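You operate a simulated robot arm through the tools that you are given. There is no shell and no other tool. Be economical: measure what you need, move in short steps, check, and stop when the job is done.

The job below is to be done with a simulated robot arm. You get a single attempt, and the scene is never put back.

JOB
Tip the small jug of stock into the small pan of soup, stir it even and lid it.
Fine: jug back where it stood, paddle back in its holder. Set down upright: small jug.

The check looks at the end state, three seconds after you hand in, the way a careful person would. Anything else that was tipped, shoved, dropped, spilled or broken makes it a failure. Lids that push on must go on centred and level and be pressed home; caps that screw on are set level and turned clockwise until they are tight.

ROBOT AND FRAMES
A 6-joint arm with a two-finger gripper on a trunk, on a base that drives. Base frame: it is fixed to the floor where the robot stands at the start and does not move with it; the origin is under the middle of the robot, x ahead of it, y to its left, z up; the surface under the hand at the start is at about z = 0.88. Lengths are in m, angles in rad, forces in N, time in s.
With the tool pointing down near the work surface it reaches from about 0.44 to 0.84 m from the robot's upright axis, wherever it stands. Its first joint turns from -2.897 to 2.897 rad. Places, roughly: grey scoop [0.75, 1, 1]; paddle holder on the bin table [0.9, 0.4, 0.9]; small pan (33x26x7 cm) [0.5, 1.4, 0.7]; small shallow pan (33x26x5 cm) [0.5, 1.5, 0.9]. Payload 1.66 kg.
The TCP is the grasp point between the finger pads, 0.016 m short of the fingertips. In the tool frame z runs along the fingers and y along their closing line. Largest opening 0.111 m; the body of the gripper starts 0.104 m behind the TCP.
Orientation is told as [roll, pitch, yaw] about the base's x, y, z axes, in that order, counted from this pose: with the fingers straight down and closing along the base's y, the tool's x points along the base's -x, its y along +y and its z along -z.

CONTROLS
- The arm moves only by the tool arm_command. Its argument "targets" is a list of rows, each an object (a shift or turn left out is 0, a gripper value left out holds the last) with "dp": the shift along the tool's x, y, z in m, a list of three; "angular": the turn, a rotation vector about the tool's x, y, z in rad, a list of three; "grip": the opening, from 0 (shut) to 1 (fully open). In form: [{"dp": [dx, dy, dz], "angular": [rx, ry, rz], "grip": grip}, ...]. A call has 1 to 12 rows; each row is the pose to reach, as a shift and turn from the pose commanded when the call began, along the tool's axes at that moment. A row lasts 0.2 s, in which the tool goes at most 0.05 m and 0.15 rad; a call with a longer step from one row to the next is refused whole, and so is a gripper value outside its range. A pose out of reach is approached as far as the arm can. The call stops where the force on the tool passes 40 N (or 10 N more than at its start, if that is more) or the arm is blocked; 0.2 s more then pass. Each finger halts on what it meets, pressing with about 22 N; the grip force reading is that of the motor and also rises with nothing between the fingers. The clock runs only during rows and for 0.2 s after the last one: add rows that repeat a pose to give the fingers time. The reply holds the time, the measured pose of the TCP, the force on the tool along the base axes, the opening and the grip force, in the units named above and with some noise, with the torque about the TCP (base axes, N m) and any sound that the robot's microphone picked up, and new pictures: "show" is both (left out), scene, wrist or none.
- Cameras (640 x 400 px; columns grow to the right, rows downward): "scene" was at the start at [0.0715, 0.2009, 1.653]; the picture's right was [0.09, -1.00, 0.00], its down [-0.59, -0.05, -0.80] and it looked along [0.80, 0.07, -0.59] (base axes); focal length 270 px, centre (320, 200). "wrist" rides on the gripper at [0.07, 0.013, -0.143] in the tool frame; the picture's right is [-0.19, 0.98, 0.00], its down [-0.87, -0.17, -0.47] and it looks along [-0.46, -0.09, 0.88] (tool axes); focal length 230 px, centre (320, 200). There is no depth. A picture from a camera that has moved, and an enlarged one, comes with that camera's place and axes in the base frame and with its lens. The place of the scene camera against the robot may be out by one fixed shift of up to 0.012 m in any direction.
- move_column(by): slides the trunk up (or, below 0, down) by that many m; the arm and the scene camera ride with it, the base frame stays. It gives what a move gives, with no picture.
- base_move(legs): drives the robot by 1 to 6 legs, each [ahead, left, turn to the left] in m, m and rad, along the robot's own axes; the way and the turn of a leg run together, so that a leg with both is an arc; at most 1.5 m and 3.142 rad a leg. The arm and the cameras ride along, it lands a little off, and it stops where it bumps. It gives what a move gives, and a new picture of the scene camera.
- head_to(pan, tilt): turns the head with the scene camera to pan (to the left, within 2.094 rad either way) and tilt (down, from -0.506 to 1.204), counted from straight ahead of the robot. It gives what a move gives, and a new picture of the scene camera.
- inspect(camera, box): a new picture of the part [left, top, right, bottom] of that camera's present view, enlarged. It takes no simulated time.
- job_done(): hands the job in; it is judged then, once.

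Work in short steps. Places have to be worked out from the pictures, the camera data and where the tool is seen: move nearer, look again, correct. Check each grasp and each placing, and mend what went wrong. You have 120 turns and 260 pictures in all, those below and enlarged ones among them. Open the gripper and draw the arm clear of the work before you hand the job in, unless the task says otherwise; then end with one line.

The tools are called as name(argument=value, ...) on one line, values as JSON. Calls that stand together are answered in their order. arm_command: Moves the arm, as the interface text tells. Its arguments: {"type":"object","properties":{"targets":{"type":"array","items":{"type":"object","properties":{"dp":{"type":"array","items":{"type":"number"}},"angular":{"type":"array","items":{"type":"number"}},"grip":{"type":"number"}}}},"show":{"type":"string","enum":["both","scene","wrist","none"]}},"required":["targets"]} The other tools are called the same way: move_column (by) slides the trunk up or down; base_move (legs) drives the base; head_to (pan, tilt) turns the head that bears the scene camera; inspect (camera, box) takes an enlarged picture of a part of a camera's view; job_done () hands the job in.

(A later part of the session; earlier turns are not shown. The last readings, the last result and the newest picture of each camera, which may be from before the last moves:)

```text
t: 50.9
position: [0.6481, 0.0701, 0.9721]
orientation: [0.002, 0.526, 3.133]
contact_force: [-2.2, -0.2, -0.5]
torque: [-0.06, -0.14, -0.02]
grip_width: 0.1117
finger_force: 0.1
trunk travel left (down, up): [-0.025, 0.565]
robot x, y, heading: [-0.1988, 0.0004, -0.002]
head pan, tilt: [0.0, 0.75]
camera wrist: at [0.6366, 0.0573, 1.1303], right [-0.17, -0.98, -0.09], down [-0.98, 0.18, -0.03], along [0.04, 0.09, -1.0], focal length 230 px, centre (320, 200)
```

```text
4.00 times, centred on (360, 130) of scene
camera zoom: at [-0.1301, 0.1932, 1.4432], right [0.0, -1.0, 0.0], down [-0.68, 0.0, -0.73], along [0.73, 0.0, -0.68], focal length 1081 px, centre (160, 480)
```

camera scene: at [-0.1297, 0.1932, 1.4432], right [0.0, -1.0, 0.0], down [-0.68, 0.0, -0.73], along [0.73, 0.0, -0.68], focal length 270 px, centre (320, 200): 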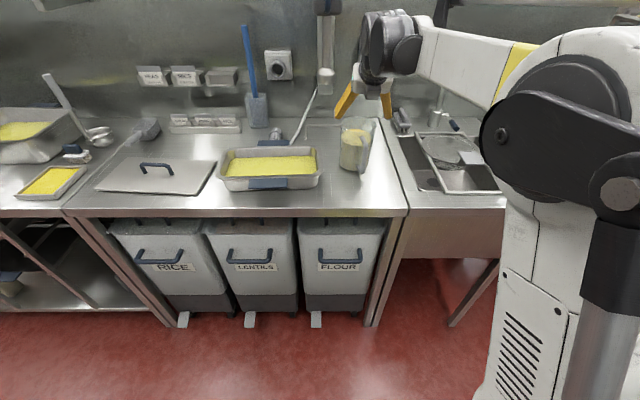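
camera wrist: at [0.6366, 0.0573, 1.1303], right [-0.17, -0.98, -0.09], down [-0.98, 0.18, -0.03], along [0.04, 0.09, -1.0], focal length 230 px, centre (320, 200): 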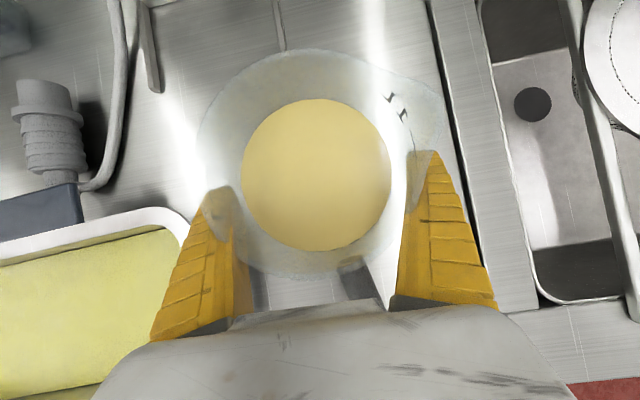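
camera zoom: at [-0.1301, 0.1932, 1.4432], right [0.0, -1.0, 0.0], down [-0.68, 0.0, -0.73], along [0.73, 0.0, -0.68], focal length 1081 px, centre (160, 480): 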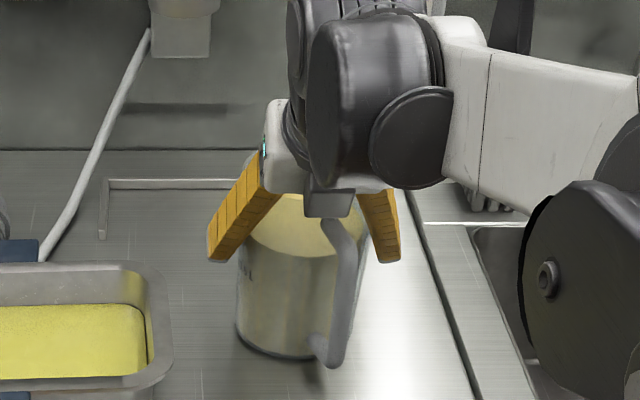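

A light contact (~2 N) suggests the palm is brushing the handle. I'll shift 7 mm along tool x (forward and up) so the pads straddle the axis, then close.

arm_command(targets=[{"dp": [0.007, 0, 0]}, {"dp": [0.007, 0, 0]}, {"dp": [0.007, 0, 0], "grip": 0.92}, {"dp": [0.007, 0, 0], "grip": 0.8}, {"dp": [0.007, 0, 0], "grip": 0.6}, {"dp": [0.007, 0, 0], "grip": 0.4}, {"dp": [0.007, 0, 0], "grip": 0.2}], show="wrist")

inspect(camera="scene", box=[310, 80, 410, 180])

```text
t: 52.5
position: [0.6545, 0.0701, 0.9755]
orientation: [0.002, 0.525, 3.13]
contact_force: [-1.0, -2.4, 0.4]
torque: [-0.14, -0.25, -0.12]
grip_width: 0.1
finger_force: 22.1
trunk travel left (down, up): [-0.025, 0.565]
robot x, y, heading: [-0.1964, 0.0013, -0.006]
head pan, tilt: [0.0, 0.75]
camera wrist: at [0.6431, 0.0571, 1.1343], right [-0.18, -0.98, -0.09], down [-0.98, 0.18, -0.03], along [0.04, 0.09, -1.0], focal length 230 px, centre (320, 200)
```

wrist: 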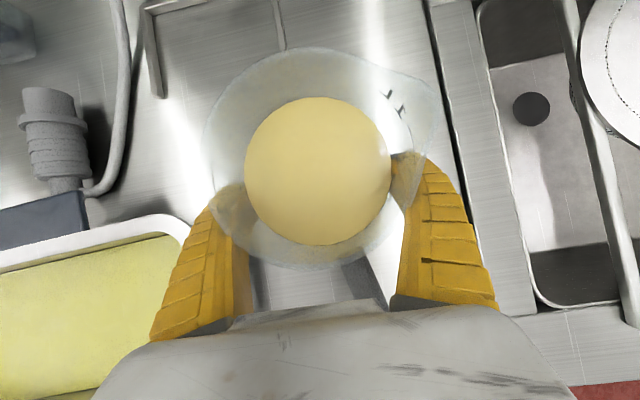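

```text
4.00 times, centred on (360, 130) of scene
camera zoom: at [-0.1297, 0.193, 1.4432], right [0.0, -1.0, 0.0], down [-0.68, 0.0, -0.73], along [0.73, 0.0, -0.68], focal length 1081 px, centre (160, 480)
```

zoom: 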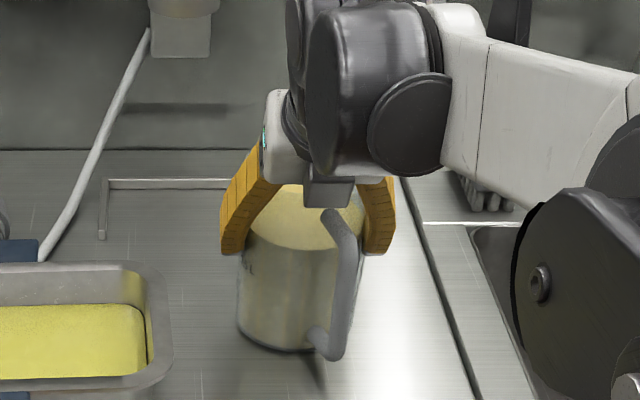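

Gripped at 0.100 m and the jug is standing. Test lift 2 cm straight up.

arm_command(targets=[{"dp": [0.0025, 0, -0.0043]}, {"dp": [0.005, 0, -0.0087]}, {"dp": [0.01, 0, -0.0173]}, {"dp": [0.01, 0, -0.0173]}], show="wrist")

inspect(camera="scene", box=[310, 80, 410, 180])

```text
t: 53.5
position: [0.6546, 0.07, 0.995]
orientation: [0.005, 0.524, 3.131]
contact_force: [-0.1, -0.3, -8.0]
torque: [0.04, -0.03, 0.01]
grip_width: 0.1002
finger_force: 21.6
trunk travel left (down, up): [-0.025, 0.565]
robot x, y, heading: [-0.1981, 0.0058, -0.001]
head pan, tilt: [0.0, 0.75]
camera wrist: at [0.6439, 0.0574, 1.1538], right [-0.18, -0.98, -0.09], down [-0.98, 0.18, -0.02], along [0.04, 0.09, -1.0], focal length 230 px, centre (320, 200)
```

wrist: 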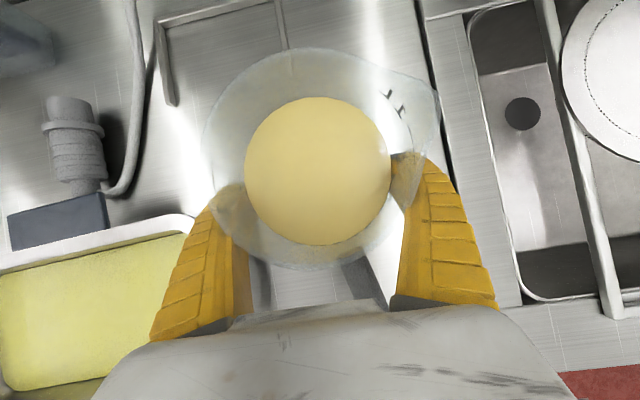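

```text
4.00 times, centred on (360, 130) of scene
camera zoom: at [-0.1289, 0.1933, 1.4431], right [0.0, -1.0, 0.0], down [-0.68, 0.0, -0.73], along [0.73, 0.0, -0.68], focal length 1081 px, centre (160, 480)
```

zoom: 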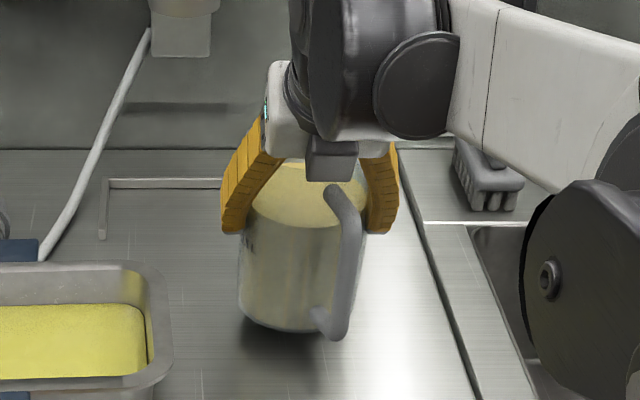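

The jug is lifted cleanly at 8 N with near-zero torque. I'll raise it about 0.12 m gently so it clears the pan rim.

arm_command(targets=[{"dp": [0.004, 0, -0.0069]}, {"dp": [0.01, 0, -0.0173]}, {"dp": [0.018, 0, -0.0312]}, {"dp": [0.026, 0, -0.045]}, {"dp": [0.034, 0, -0.0589]}, {"dp": [0.042, 0, -0.0727]}, {"dp": [0.05, 0, -0.0866]}, {"dp": [0.057, 0, -0.0987]}, {"dp": [0.06, 0, -0.1039]}, {"dp": [0.06, 0, -0.1039]}], show="scene")

arm_command(targets=[{"dp": [-0.002, -0.006, 0]}, {"dp": [-0.006, -0.02, -0.003]}, {"dp": [-0.012, -0.04, -0.006]}, {"dp": [-0.018, -0.06, -0.01]}, {"dp": [-0.024, -0.08, -0.014]}, {"dp": [-0.03, -0.1, -0.017]}, {"dp": [-0.036, -0.12, -0.021]}, {"dp": [-0.042, -0.14, -0.024]}, {"dp": [-0.048, -0.16, -0.028]}, {"dp": [-0.052, -0.174, -0.03]}, {"dp": [-0.054, -0.18, -0.031]}, {"dp": [-0.054, -0.18, -0.031]}], show="both")

```text
t: 55.7
position: [0.6549, 0.0701, 1.1162]
orientation: [0.003, 0.524, 3.132]
contact_force: [0.0, 1.1, -9.0]
torque: [0.04, -0.03, 0.04]
grip_width: 0.1
finger_force: 22.2
trunk travel left (down, up): [-0.025, 0.565]
robot x, y, heading: [-0.1966, 0.0015, -0.005]
head pan, tilt: [0.0, 0.75]
camera scene: at [-0.1289, 0.1933, 1.4431], right [0.0, -1.0, 0.0], down [-0.68, 0.0, -0.73], along [0.73, 0.0, -0.68], focal length 270 px, centre (320, 200)
```

scene: 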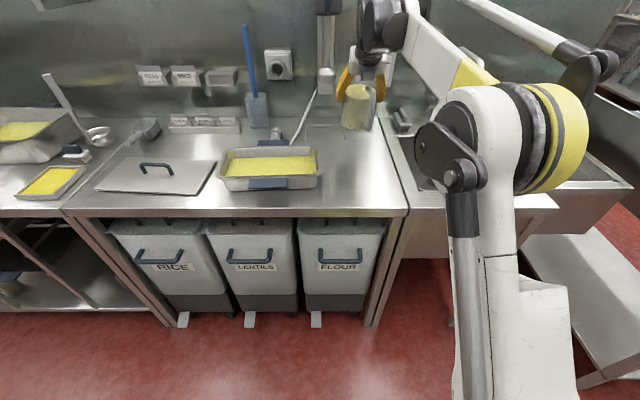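

```text
t: 58.3
position: [0.5942, 0.2506, 1.1142]
orientation: [0.002, 0.523, 3.135]
contact_force: [0.3, 0.7, -8.7]
torque: [0.04, 0.03, -0.01]
grip_width: 0.1004
finger_force: 21.8
trunk travel left (down, up): [-0.025, 0.565]
robot x, y, heading: [-0.196, 0.0001, -0.0]
head pan, tilt: [0.0, 0.75]
camera scene: at [-0.1289, 0.1935, 1.4431], right [0.0, -1.0, 0.0], down [-0.68, 0.0, -0.73], along [0.73, 0.0, -0.68], focal length 270 px, centre (320, 200)
camera wrist: at [0.5829, 0.2378, 1.2729], right [-0.17, -0.98, -0.09], down [-0.98, 0.17, -0.02], along [0.04, 0.09, -1.0], focal length 230 px, centre (320, 200)
```

scene: 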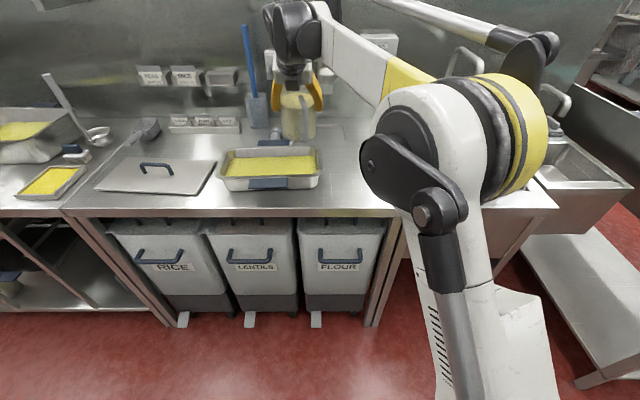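
wrist: 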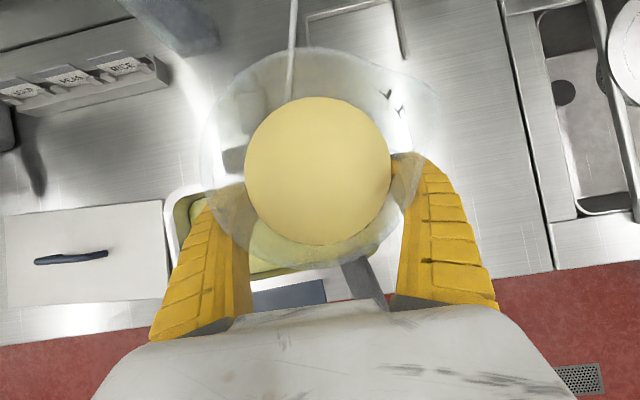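

Smooth. I'll continue to above the pan: TCP (0.547, 0.415), so the spout lip lands near the pan middle once tilted.

arm_command(targets=[{"dp": [-0.003, -0.008, -0.001]}, {"dp": [-0.008, -0.024, -0.003]}, {"dp": [-0.012, -0.044, -0.006]}, {"dp": [-0.018, -0.064, -0.009]}, {"dp": [-0.023, -0.084, -0.012]}, {"dp": [-0.028, -0.104, -0.015]}, {"dp": [-0.033, -0.124, -0.018]}, {"dp": [-0.038, -0.144, -0.021]}, {"dp": [-0.041, -0.158, -0.0235]}, {"dp": [-0.041, -0.165, -0.0235]}, {"dp": [-0.041, -0.165, -0.0235]}], show="both")

```text
t: 60.7
position: [0.5488, 0.4161, 1.1144]
orientation: [0.002, 0.523, 3.137]
contact_force: [0.7, -0.1, -9.4]
torque: [0.05, -0.03, -0.01]
grip_width: 0.0998
finger_force: 21.9
trunk travel left (down, up): [-0.025, 0.565]
robot x, y, heading: [-0.2003, -0.0003, -0.006]
head pan, tilt: [0.0, 0.75]
camera scene: at [-0.129, 0.1937, 1.4431], right [0.0, -1.0, 0.0], down [-0.68, 0.0, -0.73], along [0.73, 0.0, -0.68], focal length 270 px, centre (320, 200)
camera wrist: at [0.5367, 0.4034, 1.2728], right [-0.17, -0.98, -0.09], down [-0.98, 0.17, -0.02], along [0.04, 0.09, -1.0], focal length 230 px, centre (320, 200)
```

scene: 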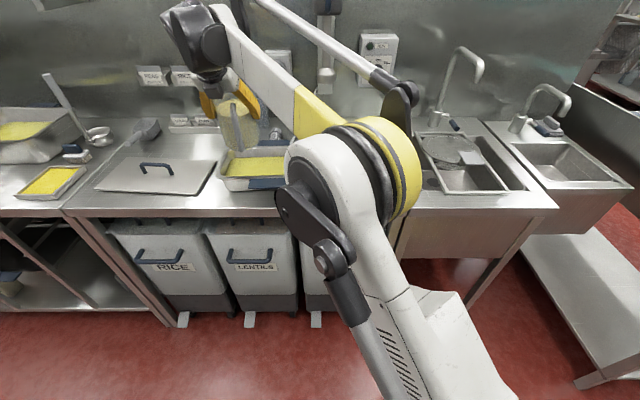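
wrist: 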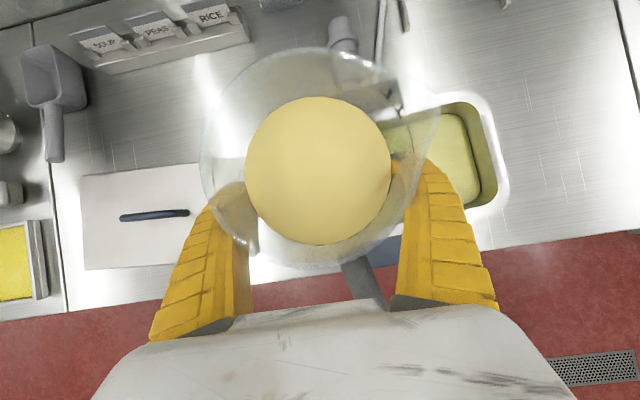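

The jug is over the pan. I'll start the pouring tilt slowly about the axis perpendicular to the spout, 0.5 rad first, below spill level.

arm_command(targets=[{"angular": [0.042, -0.012, 0.024]}, {"angular": [0.084, -0.024, 0.048]}, {"angular": [0.126, -0.036, 0.073]}, {"angular": [0.168, -0.048, 0.097]}, {"angular": [0.21, -0.06, 0.121]}, {"angular": [0.252, -0.073, 0.145]}, {"angular": [0.294, -0.085, 0.17]}, {"angular": [0.336, -0.097, 0.194]}, {"angular": [0.378, -0.109, 0.218]}, {"angular": [0.42, -0.121, 0.243]}, {"angular": [0.42, -0.121, 0.243]}], show="both")

```text
t: 63.1
position: [0.5473, 0.4159, 1.1138]
orientation: [-0.517, 0.347, 2.913]
contact_force: [-0.1, -0.5, -9.4]
torque: [-0.09, -0.03, 0.01]
grip_width: 0.0998
finger_force: 21.9
trunk travel left (down, up): [-0.025, 0.565]
robot x, y, heading: [-0.1961, -0.0004, -0.009]
head pan, tilt: [0.0, 0.75]
camera scene: at [-0.129, 0.1937, 1.4431], right [0.0, -1.0, 0.0], down [-0.68, 0.0, -0.73], along [0.73, 0.0, -0.68], focal length 270 px, centre (320, 200)
camera wrist: at [0.5542, 0.3301, 1.2485], right [-0.21, -0.83, -0.52], down [-0.98, 0.14, 0.17], along [-0.07, 0.54, -0.84], focal length 230 px, centre (320, 200)
```

scene: 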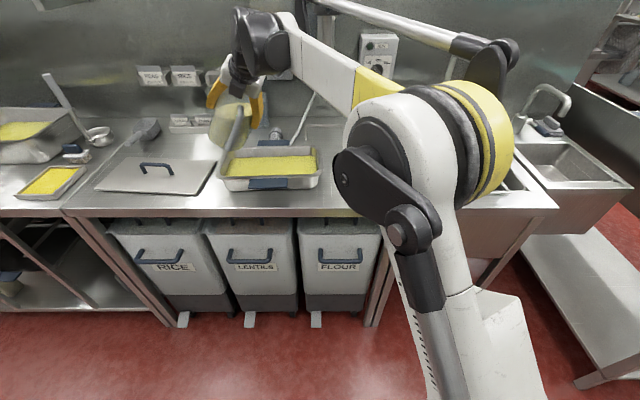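
wrist: 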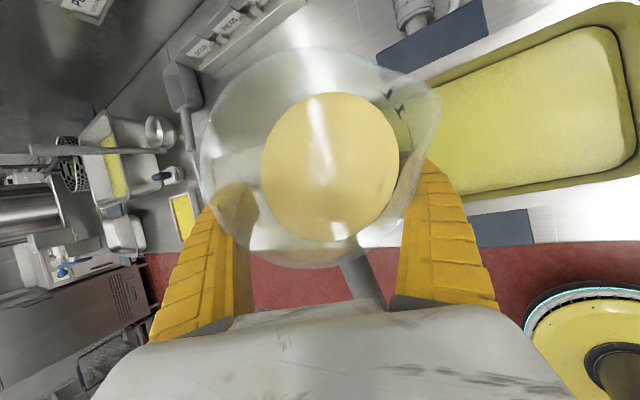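

The spout lip is over the pan near its middle. I'll drop the trunk 2 cm and tilt further by 0.45 rad to start the pour.

move_column(by=-0.02)

arm_command(targets=[{"angular": [0.034, -0.0097, 0.0194]}, {"angular": [0.067, -0.0194, 0.0388]}, {"angular": [0.101, -0.029, 0.0582]}, {"angular": [0.134, -0.0387, 0.0776]}, {"angular": [0.168, -0.0484, 0.097]}, {"angular": [0.202, -0.058, 0.116]}, {"angular": [0.235, -0.068, 0.136]}, {"angular": [0.269, -0.077, 0.155]}, {"angular": [0.302, -0.087, 0.175]}, {"angular": [0.336, -0.097, 0.194]}, {"angular": [0.378, -0.109, 0.218]}, {"angular": [0.378, -0.109, 0.218]}], show="both")

inspect(camera="scene", box=[190, 80, 340, 200])

```text
t: 63.8
position: [0.548, 0.4157, 1.0945]
orientation: [-0.514, 0.345, 2.912]
contact_force: [-0.4, 0.2, -8.4]
torque: [-0.09, -0.02, 0.05]
grip_width: 0.1001
finger_force: 22.1
trunk travel left (down, up): [-0.005, 0.585]
robot x, y, heading: [-0.1958, -0.0016, -0.003]
head pan, tilt: [0.0, 0.75]
```

```text
t: 66.4
position: [0.547, 0.4155, 1.0947]
orientation: [-0.918, 0.121, 2.819]
contact_force: [0.5, -0.3, -8.2]
torque: [-0.17, -0.09, 0.02]
grip_width: 0.0999
finger_force: 22.2
trunk travel left (down, up): [-0.005, 0.585]
robot x, y, heading: [-0.1976, -0.0007, -0.002]
head pan, tilt: [0.0, 0.75]
camera scene: at [-0.1291, 0.1936, 1.4231], right [0.0, -1.0, 0.0], down [-0.68, 0.0, -0.73], along [0.73, 0.0, -0.68], focal length 270 px, centre (320, 200)
camera wrist: at [0.5657, 0.282, 1.1781], right [-0.28, -0.54, -0.8], down [-0.95, 0.03, 0.31], along [-0.14, 0.84, -0.52], focal length 230 px, centre (320, 200)
```

scene: 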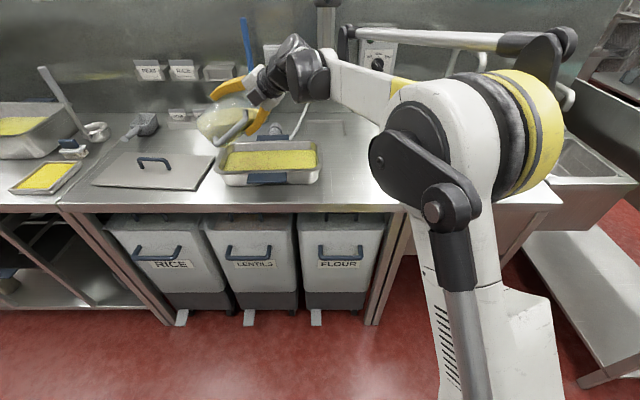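
wrist: 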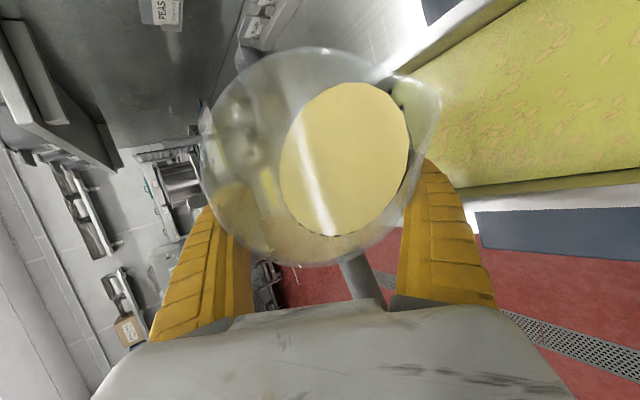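

```text
3.33 times, centred on (265, 140) of scene
camera zoom: at [-0.1291, 0.1936, 1.4231], right [0.0, -1.0, 0.0], down [-0.68, 0.0, -0.73], along [0.73, 0.0, -0.68], focal length 901 px, centre (503, 400)
```

zoom: 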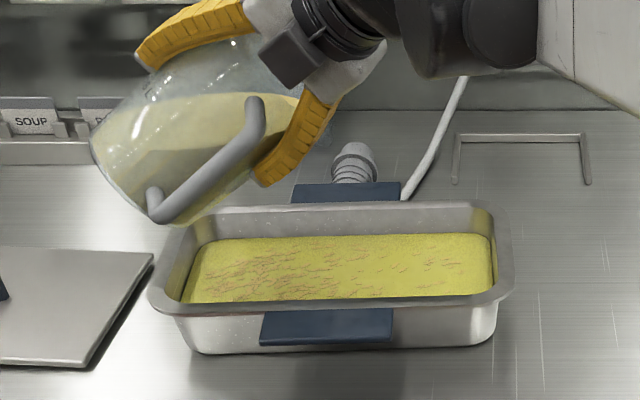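

The stock is streaming into the pan and the weight is dropping. I'll tilt another 0.45 rad.

arm_command(targets=[{"angular": [0.034, -0.0097, 0.0194]}, {"angular": [0.067, -0.0194, 0.0388]}, {"angular": [0.101, -0.029, 0.0582]}, {"angular": [0.134, -0.0387, 0.0776]}, {"angular": [0.168, -0.0484, 0.097]}, {"angular": [0.202, -0.058, 0.116]}, {"angular": [0.235, -0.068, 0.136]}, {"angular": [0.269, -0.077, 0.155]}, {"angular": [0.302, -0.087, 0.175]}, {"angular": [0.336, -0.097, 0.194]}, {"angular": [0.378, -0.109, 0.218]}, {"angular": [0.378, -0.109, 0.218]}], show="both")

inspect(camera="scene", box=[190, 80, 340, 200])

```text
t: 69.0
position: [0.5477, 0.4142, 1.0947]
orientation: [-1.299, -0.122, 2.819]
contact_force: [-0.3, 0.1, -2.7]
torque: [-0.05, -0.01, 0.0]
grip_width: 0.0997
finger_force: 21.8
trunk travel left (down, up): [-0.005, 0.585]
robot x, y, heading: [-0.1979, 0.0014, 0.0]
head pan, tilt: [0.0, 0.75]
camera scene: at [-0.1296, 0.1933, 1.4232], right [0.0, -1.0, 0.0], down [-0.68, 0.0, -0.73], along [0.73, 0.0, -0.68], focal length 270 px, centre (320, 200)
camera wrist: at [0.5711, 0.2587, 1.1116], right [-0.37, -0.15, -0.92], down [-0.91, -0.13, 0.39], along [-0.18, 0.98, -0.09], focal length 230 px, centre (320, 200)
```

scene: 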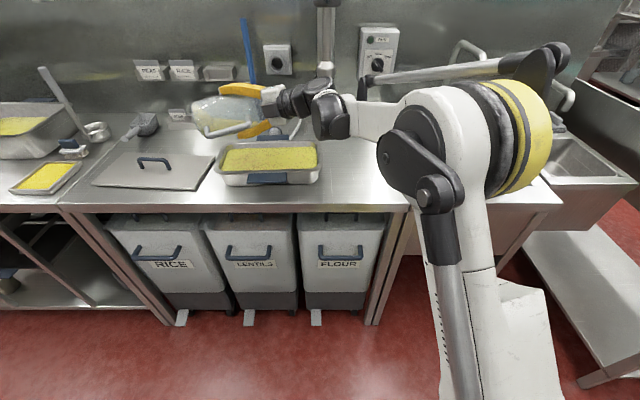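
wrist: 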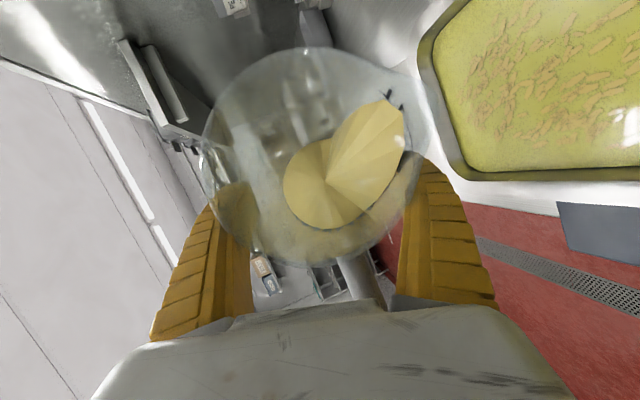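

```text
3.33 times, centred on (265, 140) of scene
camera zoom: at [-0.1296, 0.1933, 1.4232], right [0.0, -1.0, 0.0], down [-0.68, 0.0, -0.73], along [0.73, 0.0, -0.68], focal length 901 px, centre (503, 400)
```

zoom: 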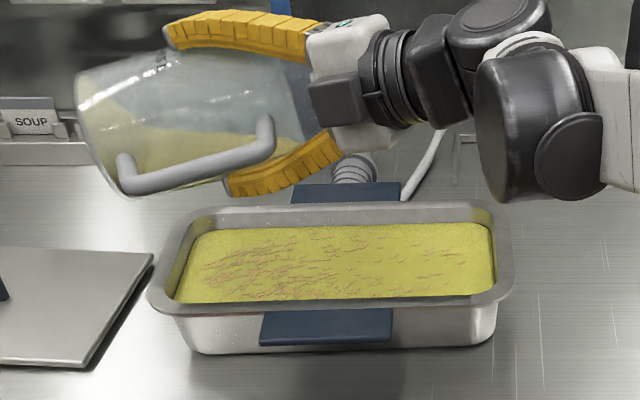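

Most of it is out with no spill visible. I'll tilt another 0.5 rad to drain it.

arm_command(targets=[{"angular": [0.042, -0.012, 0.024]}, {"angular": [0.084, -0.024, 0.048]}, {"angular": [0.126, -0.036, 0.073]}, {"angular": [0.168, -0.048, 0.097]}, {"angular": [0.21, -0.06, 0.121]}, {"angular": [0.252, -0.073, 0.145]}, {"angular": [0.294, -0.085, 0.17]}, {"angular": [0.336, -0.097, 0.194]}, {"angular": [0.378, -0.109, 0.218]}, {"angular": [0.42, -0.121, 0.243]}, {"angular": [0.42, -0.121, 0.243]}, {"angular": [0.42, -0.121, 0.243]}], show="both")

inspect(camera="scene", box=[190, 80, 340, 200])

```text
t: 71.6
position: [0.5466, 0.4154, 1.0938]
orientation: [-1.747, -0.369, 2.929]
contact_force: [0.7, 0.0, -1.3]
torque: [-0.04, 0.0, -0.01]
grip_width: 0.0997
finger_force: 22.3
trunk travel left (down, up): [-0.005, 0.585]
robot x, y, heading: [-0.1978, -0.0013, 0.0]
head pan, tilt: [0.0, 0.75]
camera scene: at [-0.1297, 0.1933, 1.4232], right [0.0, -1.0, 0.0], down [-0.68, 0.0, -0.73], along [0.73, 0.0, -0.68], focal length 270 px, centre (320, 200)
camera wrist: at [0.5684, 0.2701, 1.0339], right [-0.48, 0.28, -0.83], down [-0.86, -0.32, 0.39], along [-0.16, 0.91, 0.39], focal length 230 px, centre (320, 200)
```

scene: 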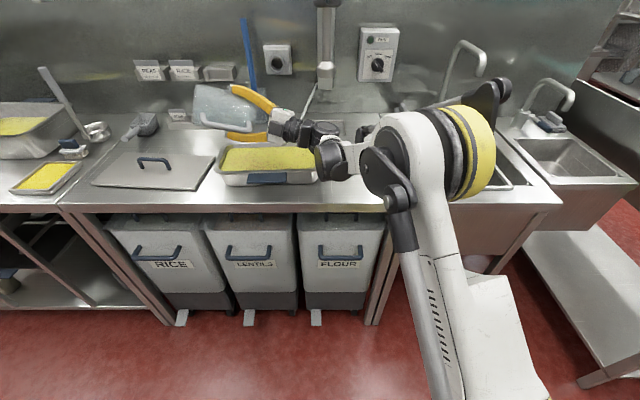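
wrist: 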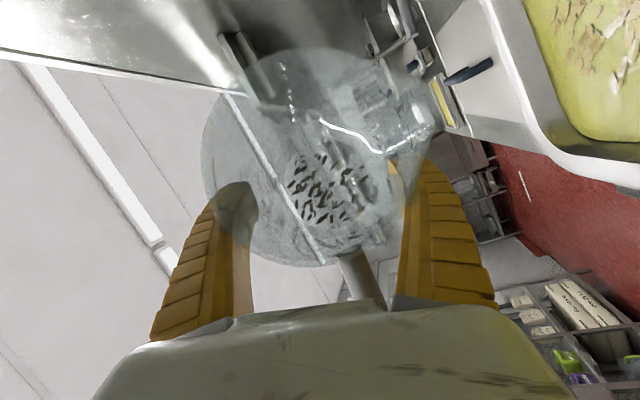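

```text
3.33 times, centred on (265, 140) of scene
camera zoom: at [-0.1297, 0.1933, 1.4232], right [0.0, -1.0, 0.0], down [-0.68, 0.0, -0.73], along [0.73, 0.0, -0.68], focal length 901 px, centre (503, 400)
```

zoom: 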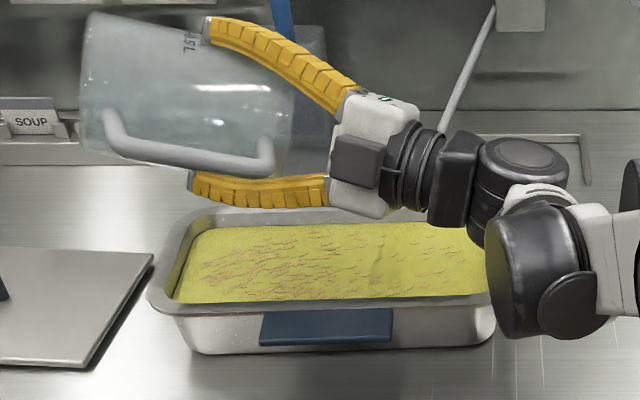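

The jug is empty, with only residue left. After a short hold I'll rotate it back upright by 1.9 rad in two calls.

arm_command(targets=[{"angular": [0, 0, 0]}, {"angular": [0, 0, 0]}, {"angular": [0, 0, 0]}, {"angular": [-0.084, 0.024, -0.048]}, {"angular": [-0.168, 0.048, -0.097]}, {"angular": [-0.252, 0.073, -0.145]}, {"angular": [-0.336, 0.097, -0.194]}, {"angular": [-0.42, 0.121, -0.243]}, {"angular": [-0.504, 0.145, -0.291]}, {"angular": [-0.588, 0.169, -0.34]}, {"angular": [-0.672, 0.194, -0.388]}, {"angular": [-0.756, 0.218, -0.436]}], show="none")

arm_command(targets=[{"angular": [-0.084, 0.024, -0.048]}, {"angular": [-0.168, 0.048, -0.097]}, {"angular": [-0.252, 0.073, -0.145]}, {"angular": [-0.336, 0.097, -0.194]}, {"angular": [-0.42, 0.121, -0.243]}, {"angular": [-0.504, 0.145, -0.291]}, {"angular": [-0.588, 0.169, -0.34]}, {"angular": [-0.672, 0.194, -0.388]}, {"angular": [-0.756, 0.218, -0.436]}, {"angular": [-0.84, 0.242, -0.485]}, {"angular": [-0.84, 0.242, -0.485]}], show="both")

```text
t: 74.2
position: [0.5474, 0.4149, 1.0961]
orientation: [-0.958, 0.094, 2.816]
contact_force: [0.1, 0.4, -1.0]
torque: [-0.05, 0.04, -0.03]
grip_width: 0.0998
finger_force: 21.2
trunk travel left (down, up): [-0.005, 0.585]
robot x, y, heading: [-0.1959, -0.0007, -0.005]
head pan, tilt: [0.0, 0.75]
```

```text
t: 76.6
position: [0.5468, 0.4149, 1.0955]
orientation: [0.002, 0.524, 3.137]
contact_force: [0.3, 0.8, -1.0]
torque: [0.0, -0.02, 0.02]
grip_width: 0.0998
finger_force: 21.9
trunk travel left (down, up): [-0.005, 0.585]
robot x, y, heading: [-0.1993, -0.0007, 0.001]
head pan, tilt: [0.0, 0.75]
camera scene: at [-0.1297, 0.1934, 1.4232], right [0.0, -1.0, 0.0], down [-0.68, 0.0, -0.73], along [0.73, 0.0, -0.68], focal length 270 px, centre (320, 200)
camera wrist: at [0.5362, 0.4028, 1.253], right [-0.17, -0.98, -0.09], down [-0.98, 0.17, -0.02], along [0.04, 0.09, -1.0], focal length 230 px, centre (320, 200)
```

scene: 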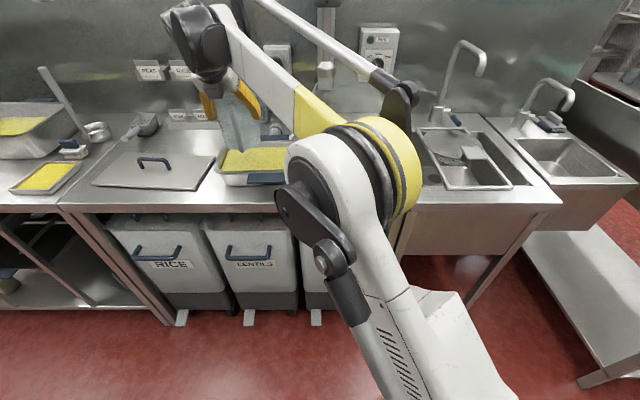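
wrist: 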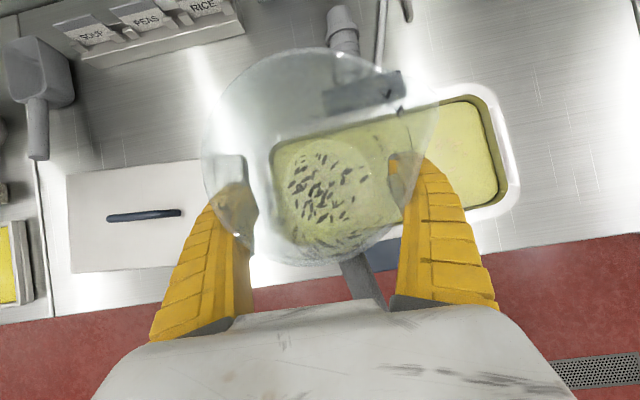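

The jug is empty and upright. I'll carry it back to above its original place (TCP (0.561, 0.068)), turning it slightly so the handle points back as before.

arm_command(targets=[{"dp": [0.001, 0.02, 0.001]}, {"dp": [0.002, 0.055, 0.001], "angular": [-0.006, 0, 0.01]}, {"dp": [0.004, 0.09, 0.002], "angular": [-0.012, 0, 0.02]}, {"dp": [0.005, 0.125, 0.003], "angular": [-0.02, 0, 0.035]}, {"dp": [0.006, 0.16, 0.004], "angular": [-0.03, 0, 0.052]}, {"dp": [0.007, 0.195, 0.004], "angular": [-0.036, 0, 0.062]}, {"dp": [0.008, 0.23, 0.005], "angular": [-0.044, 0, 0.076]}, {"dp": [0.01, 0.265, 0.006], "angular": [-0.05, 0, 0.087]}, {"dp": [0.011, 0.3, 0.006], "angular": [-0.055, 0, 0.095]}, {"dp": [0.012, 0.33, 0.007], "angular": [-0.06, 0, 0.104]}, {"dp": [0.0121, 0.347, 0.007], "angular": [-0.06, 0, 0.104]}, {"dp": [0.0121, 0.347, 0.007], "angular": [-0.06, 0, 0.104]}], show="both")

```text
t: 79.2
position: [0.5588, 0.0686, 1.0957]
orientation: [0.001, 0.524, 3.016]
contact_force: [-0.3, 0.6, -1.6]
torque: [-0.01, -0.02, 0.02]
grip_width: 0.0997
finger_force: 22.2
trunk travel left (down, up): [-0.005, 0.585]
robot x, y, heading: [-0.197, 0.0014, -0.005]
head pan, tilt: [0.0, 0.75]
camera scene: at [-0.1297, 0.1931, 1.4232], right [0.0, -1.0, 0.0], down [-0.68, 0.0, -0.73], along [0.73, 0.0, -0.68], focal length 270 px, centre (320, 200)
camera wrist: at [0.5463, 0.0566, 1.2541], right [-0.29, -0.95, -0.09], down [-0.96, 0.29, -0.02], along [0.05, 0.08, -1.0], focal length 230 px, centre (320, 200)
```

scene: 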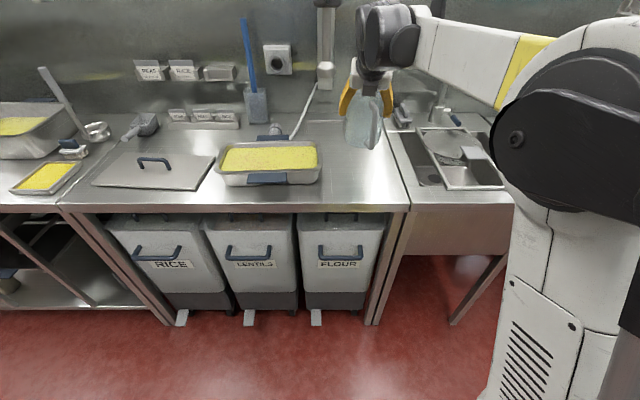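
wrist: 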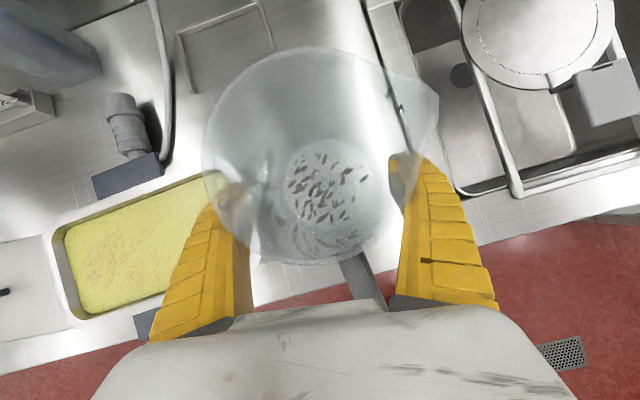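

Positioned. I'll lower slowly to the table, expecting touch at TCP z≈0.975.

arm_command(targets=[{"dp": [-0.015, 0, 0.026]}, {"dp": [-0.03, 0, 0.052]}, {"dp": [-0.045, 0, 0.0779]}, {"dp": [-0.0525, 0, 0.0909]}, {"dp": [-0.056, 0, 0.097]}, {"dp": [-0.058, 0, 0.1005]}, {"dp": [-0.0595, 0, 0.103]}, {"dp": [-0.0595, 0, 0.103]}], show="wrist")

inspect(camera="scene", box=[310, 80, 410, 180])

```text
t: 81.0
position: [0.5595, 0.0683, 0.9776]
orientation: [0.003, 0.524, 3.015]
contact_force: [3.5, -2.9, 14.6]
torque: [0.03, -0.05, 0.0]
grip_width: 0.1
finger_force: 21.9
trunk travel left (down, up): [-0.005, 0.585]
robot x, y, heading: [-0.1992, -0.0011, -0.001]
head pan, tilt: [0.0, 0.75]
camera wrist: at [0.5458, 0.0559, 1.1358], right [-0.29, -0.95, -0.09], down [-0.96, 0.29, -0.03], along [0.05, 0.08, -1.0], focal length 230 px, centre (320, 200)
```

wrist: 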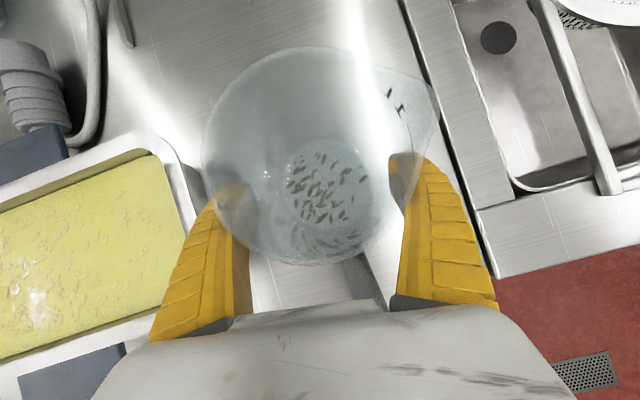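

```text
4.00 times, centred on (360, 130) of scene
camera zoom: at [-0.1308, 0.1927, 1.4235], right [0.0, -1.0, 0.0], down [-0.68, 0.0, -0.73], along [0.73, 0.0, -0.68], focal length 1081 px, centre (160, 480)
```

zoom: 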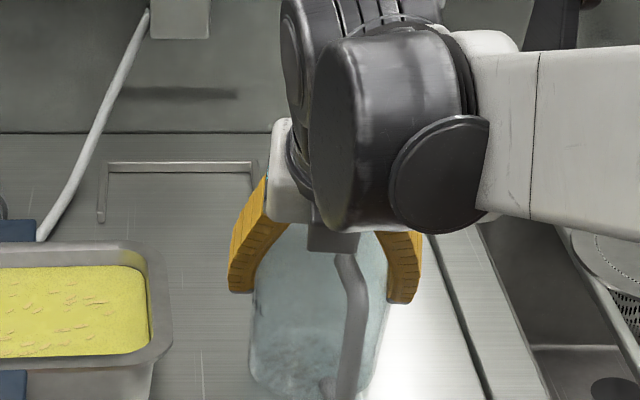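

The jug is on the table (14.6 N). I'll ease up 1.5 mm, open slowly, and retreat along the tool axis.

arm_command(targets=[{"dp": [0.0007, 0, -0.0013]}, {"dp": [0.0007, 0, -0.0013], "grip": 0.93}, {"dp": [0.0007, 0, -0.0013], "grip": 1}, {"dp": [0.0007, 0, -0.0013], "grip": 1}, {"dp": [0.0007, 0, -0.0013], "grip": 1}], show="none")

arm_command(targets=[{"dp": [0, 0, -0.015]}, {"dp": [0, 0, -0.035]}, {"dp": [0, 0, -0.07]}, {"dp": [0, 0, -0.11]}, {"dp": [0, 0, -0.15]}, {"dp": [0, 0, -0.19]}, {"dp": [0, 0, -0.19]}], show="both")

inspect(camera="wrist", box=[0, 40, 420, 330])

```text
t: 82.2
position: [0.5584, 0.0683, 0.9778]
orientation: [0.001, 0.523, 3.015]
contact_force: [-0.4, -0.4, 0.5]
torque: [-0.02, -0.02, -0.03]
grip_width: 0.1108
finger_force: 0.0
trunk travel left (down, up): [-0.005, 0.585]
robot x, y, heading: [-0.1961, -0.0004, -0.002]
head pan, tilt: [0.0, 0.75]
```

```text
t: 83.8
position: [0.4637, 0.0818, 1.1425]
orientation: [0.001, 0.522, 3.017]
contact_force: [-0.3, -0.2, 0.4]
torque: [0.02, -0.01, -0.01]
grip_width: 0.1108
finger_force: 0.0
trunk travel left (down, up): [-0.005, 0.585]
robot x, y, heading: [-0.2015, -0.0019, -0.002]
head pan, tilt: [0.0, 0.75]
camera scene: at [-0.1301, 0.1932, 1.4232], right [0.0, -1.0, 0.0], down [-0.68, 0.0, -0.73], along [0.73, 0.0, -0.68], focal length 270 px, centre (320, 200)
camera wrist: at [0.452, 0.0692, 1.3007], right [-0.29, -0.95, -0.09], down [-0.96, 0.29, -0.02], along [0.05, 0.08, -1.0], focal length 230 px, centre (320, 200)
```

scene: 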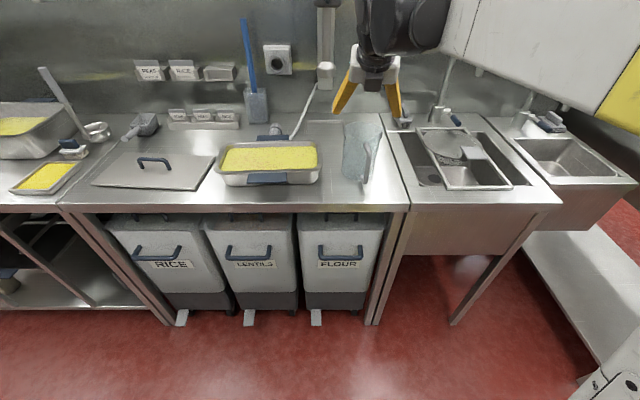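
wrist: 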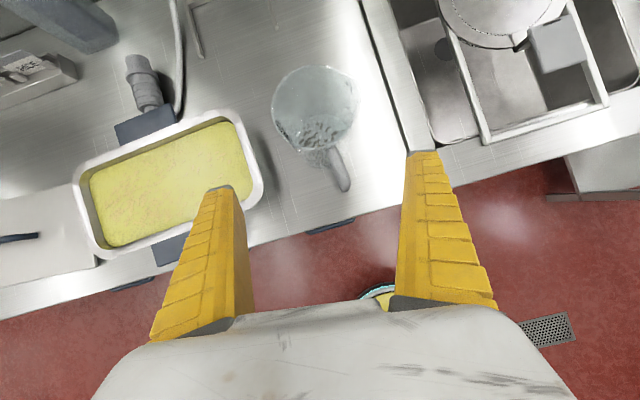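

```text
1.38 times, centred on (210, 185) of wrist
camera zoom: at [0.452, 0.0692, 1.3007], right [-0.29, -0.95, -0.09], down [-0.96, 0.29, -0.02], along [0.05, 0.08, -1.0], focal length 317 px, centre (472, 221)
```

zoom: 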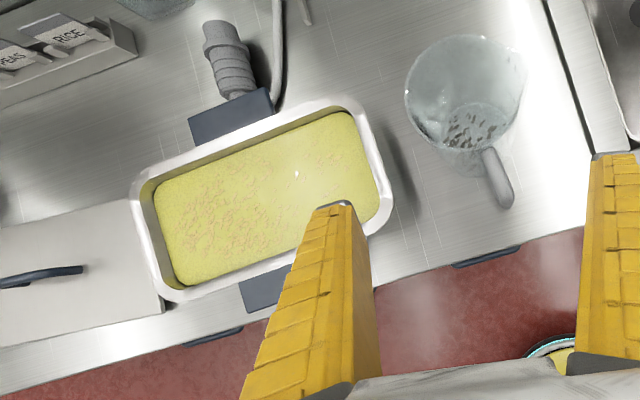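

The jug stands upright. I'll zoom the scene camera to compare its position with the original.

inspect(camera="scene", box=[310, 110, 410, 210])

inspect(camera="scene", box=[200, 0, 320, 140])

```text
4.00 times, centred on (360, 160) of scene
camera zoom: at [-0.1301, 0.1932, 1.4232], right [0.0, -1.0, 0.0], down [-0.68, 0.0, -0.73], along [0.73, 0.0, -0.68], focal length 1081 px, centre (160, 360)
```

zoom: 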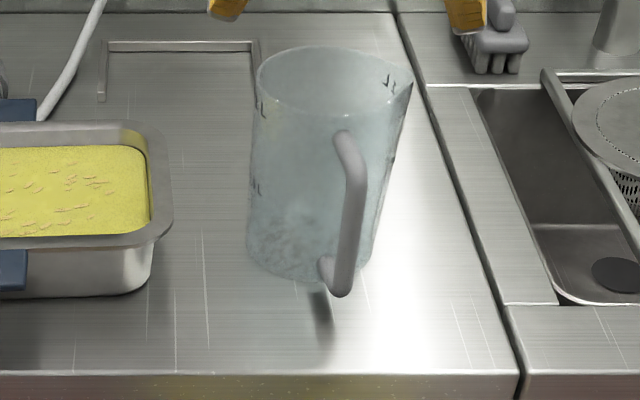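

```text
2.86 times, centred on (260, 70) of scene
camera zoom: at [-0.1301, 0.1932, 1.4232], right [0.0, -1.0, 0.0], down [-0.68, 0.0, -0.73], along [0.73, 0.0, -0.68], focal length 772 px, centre (491, 571)
```

zoom: 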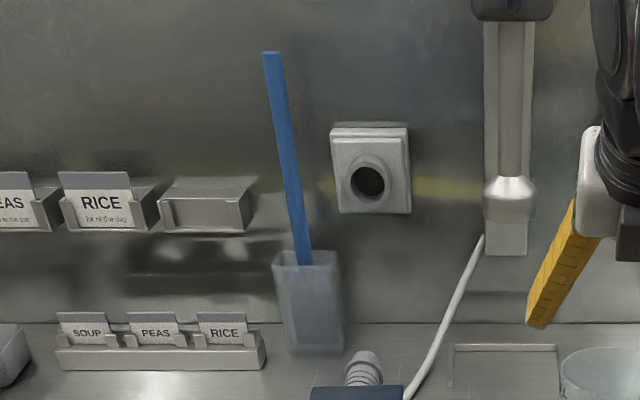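

The jug is back within a few mm, upright and empty. Next is the paddle, a blue stick in the clear holder at about (0.93, 0.45). I'll raise the trunk, drive left so it's ahead of the arm, and level the tool to horizontal.

move_column(by=0.15)

base_move(legs=[[0, 0.35, 0]])

arm_command(targets=[{"angular": [0.015, 0.14, -0.026]}, {"angular": [0.03, 0.28, -0.052]}, {"angular": [0.045, 0.42, -0.078]}, {"angular": [0.05, 0.56, -0.09]}, {"angular": [0.055, 0.7, -0.1]}, {"angular": [0.06, 0.84, -0.104]}, {"angular": [0.06, 0.95, -0.104]}, {"angular": [0.06, 1.04, -0.104]}, {"angular": [0.06, 1.04, -0.104]}], show="both")

```text
t: 85.5
position: [0.4658, 0.081, 1.2916]
orientation: [0.002, 0.525, 3.015]
contact_force: [0.6, 0.5, 0.0]
torque: [-0.01, 0.0, 0.0]
grip_width: 0.1108
finger_force: 0.1
trunk travel left (down, up): [-0.155, 0.435]
robot x, y, heading: [-0.1963, -0.0011, 0.002]
head pan, tilt: [0.0, 0.75]
```

```text
t: 87.8
position: [0.4653, 0.431, 1.2911]
orientation: [0.002, 0.525, 3.016]
contact_force: [-0.3, 0.8, 0.7]
torque: [-0.03, -0.02, -0.01]
grip_width: 0.111
finger_force: 0.2
trunk travel left (down, up): [-0.155, 0.435]
robot x, y, heading: [-0.1963, 0.3465, -0.006]
head pan, tilt: [0.0, 0.75]
camera scene: at [-0.129, 0.5428, 1.5731], right [0.0, -1.0, 0.0], down [-0.68, 0.0, -0.73], along [0.73, 0.0, -0.68], focal length 270 px, centre (320, 200)
```

scene: 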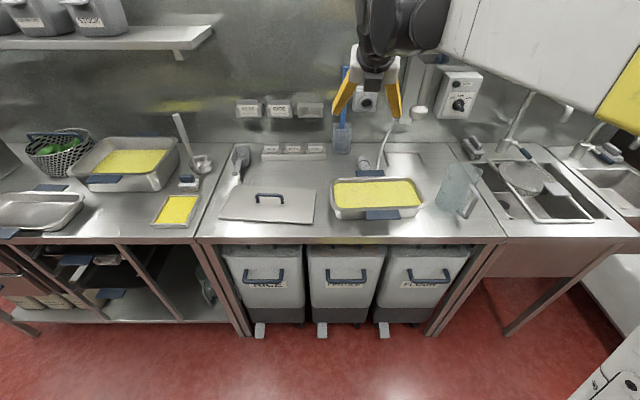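

```text
t: 89.8
position: [0.4661, 0.4288, 1.291]
orientation: [1.424, 1.511, -1.74]
contact_force: [-0.1, -0.9, -0.9]
torque: [-0.01, 0.0, 0.02]
grip_width: 0.1108
finger_force: 0.1
trunk travel left (down, up): [-0.155, 0.435]
robot x, y, heading: [-0.2006, 0.3492, -0.001]
head pan, tilt: [0.0, 0.75]
camera scene: at [-0.1291, 0.5421, 1.5732], right [0.0, -1.0, 0.0], down [-0.68, 0.0, -0.73], along [0.73, 0.0, -0.68], focal length 270 px, centre (320, 200)
camera wrist: at [0.3233, 0.4241, 1.3632], right [-0.03, -0.99, -0.13], down [-0.48, 0.13, -0.87], along [0.88, 0.04, -0.48], focal length 230 px, centre (320, 200)
```

scene: 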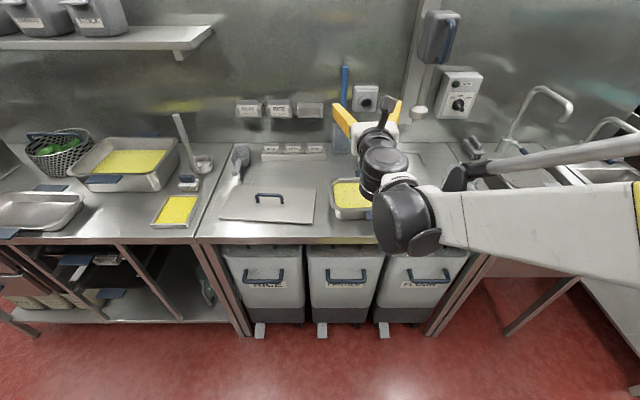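
wrist: 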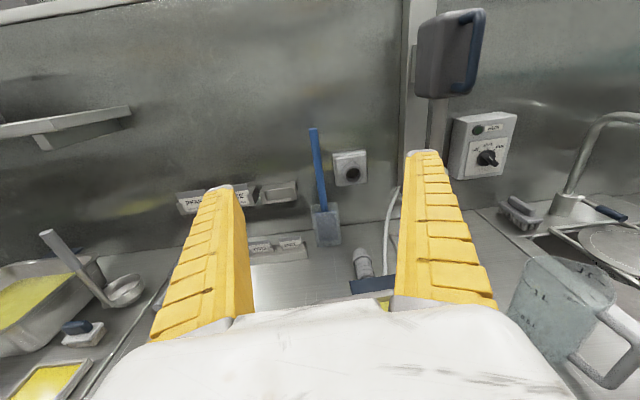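

The tool is nearly horizontal; I'll trim the small twist (0.06 rad) and zoom in on the paddle with both cameras.

arm_command(targets=[{"angular": [0.022, 0.009, -0.06]}, {"angular": [0.022, 0.009, -0.06]}], show="none")

inspect(camera="wrist", box=[240, 110, 400, 260])

inspect(camera="scene", box=[290, 50, 390, 170])

```text
t: 90.4
position: [0.4653, 0.4294, 1.2922]
orientation: [1.555, 1.451, -1.59]
contact_force: [-0.4, 0.1, 0.2]
torque: [-0.01, 0.0, 0.02]
grip_width: 0.1109
finger_force: 0.0
trunk travel left (down, up): [-0.155, 0.435]
robot x, y, heading: [-0.1965, 0.3498, -0.002]
head pan, tilt: [0.0, 0.75]
```

```text
2.67 times, centred on (320, 185) of wrist
camera zoom: at [0.3231, 0.4251, 1.3628], right [0.0, -1.0, -0.07], down [-0.47, 0.07, -0.88], along [0.88, 0.03, -0.47], focal length 614 px, centre (320, 240)
```

zoom: 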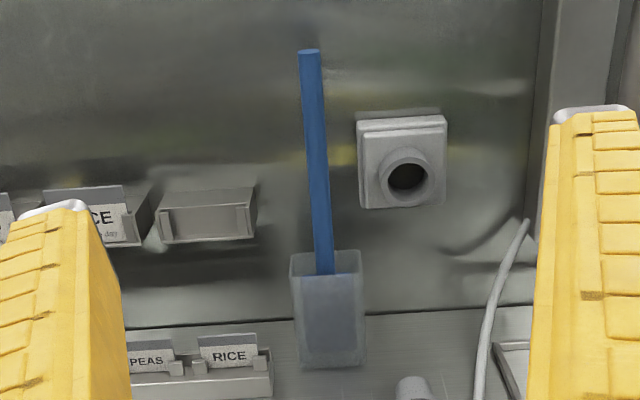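

```text
3.33 times, centred on (340, 110) of scene
camera zoom: at [-0.129, 0.5421, 1.5732], right [0.0, -1.0, 0.0], down [-0.68, 0.0, -0.73], along [0.73, 0.0, -0.68], focal length 901 px, centre (253, 500)
```

zoom: 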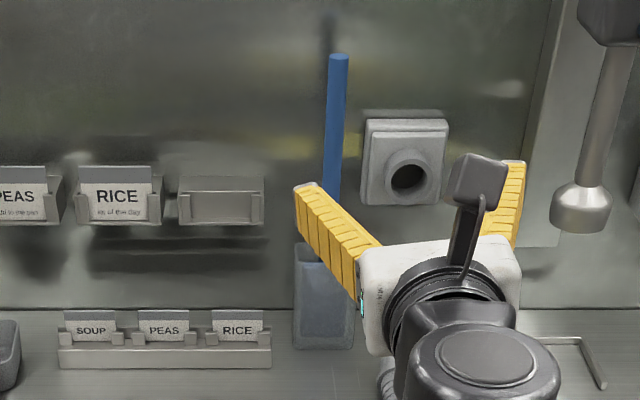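

Paddle stick: it exits the holder at about (0.925, 0.444, 1.00), with its top at about (0.995, 0.442, 1.233), so it leans back about 17°. My twist trim had the wrong sign, so I'll undo it, pitch the tool 0.3 rad down to be square to the stick, and drive forward 0.2 m.

arm_command(targets=[{"angular": [0, -0.1, 0.06]}, {"angular": [0, -0.2, 0.12]}, {"angular": [0, -0.3, 0.12]}, {"angular": [0, -0.3, 0.12]}], show="none")

base_move(legs=[[0.2, 0, 0]])

inspect(camera="wrist", box=[180, 0, 460, 220])

```text
t: 91.4
position: [0.4668, 0.4293, 1.2917]
orientation: [-0.002, 1.269, 3.12]
contact_force: [0.6, 0.5, 0.3]
torque: [-0.01, 0.01, 0.0]
grip_width: 0.111
finger_force: 0.0
trunk travel left (down, up): [-0.155, 0.435]
robot x, y, heading: [-0.1989, 0.3467, -0.006]
head pan, tilt: [0.0, 0.75]
```

```text
t: 93.0
position: [0.6662, 0.4296, 1.2914]
orientation: [-0.002, 1.268, 3.118]
contact_force: [0.0, 0.8, 0.3]
torque: [-0.02, -0.01, -0.02]
grip_width: 0.111
finger_force: 0.1
trunk travel left (down, up): [-0.155, 0.435]
robot x, y, heading: [0.0029, 0.3506, -0.001]
head pan, tilt: [0.0, 0.75]
camera scene: at [0.0715, 0.5418, 1.5731], right [0.0, -1.0, 0.0], down [-0.68, 0.0, -0.73], along [0.73, 0.0, -0.68], focal length 270 px, centre (320, 200)
```

scene: 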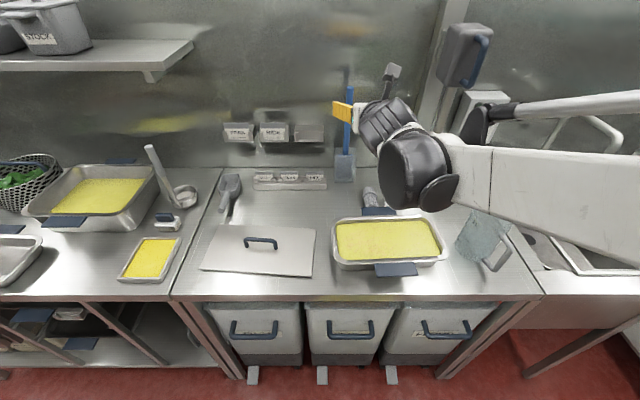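

```text
1.82 times, centred on (320, 110) of wrist
camera zoom: at [0.5505, 0.4189, 1.4004], right [-0.08, -0.98, -0.18], down [-0.7, 0.18, -0.69], along [0.71, 0.07, -0.7], focal length 418 px, centre (320, 364)
```

zoom: 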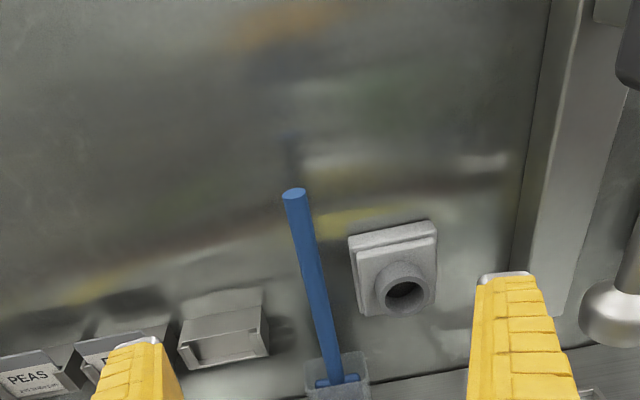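

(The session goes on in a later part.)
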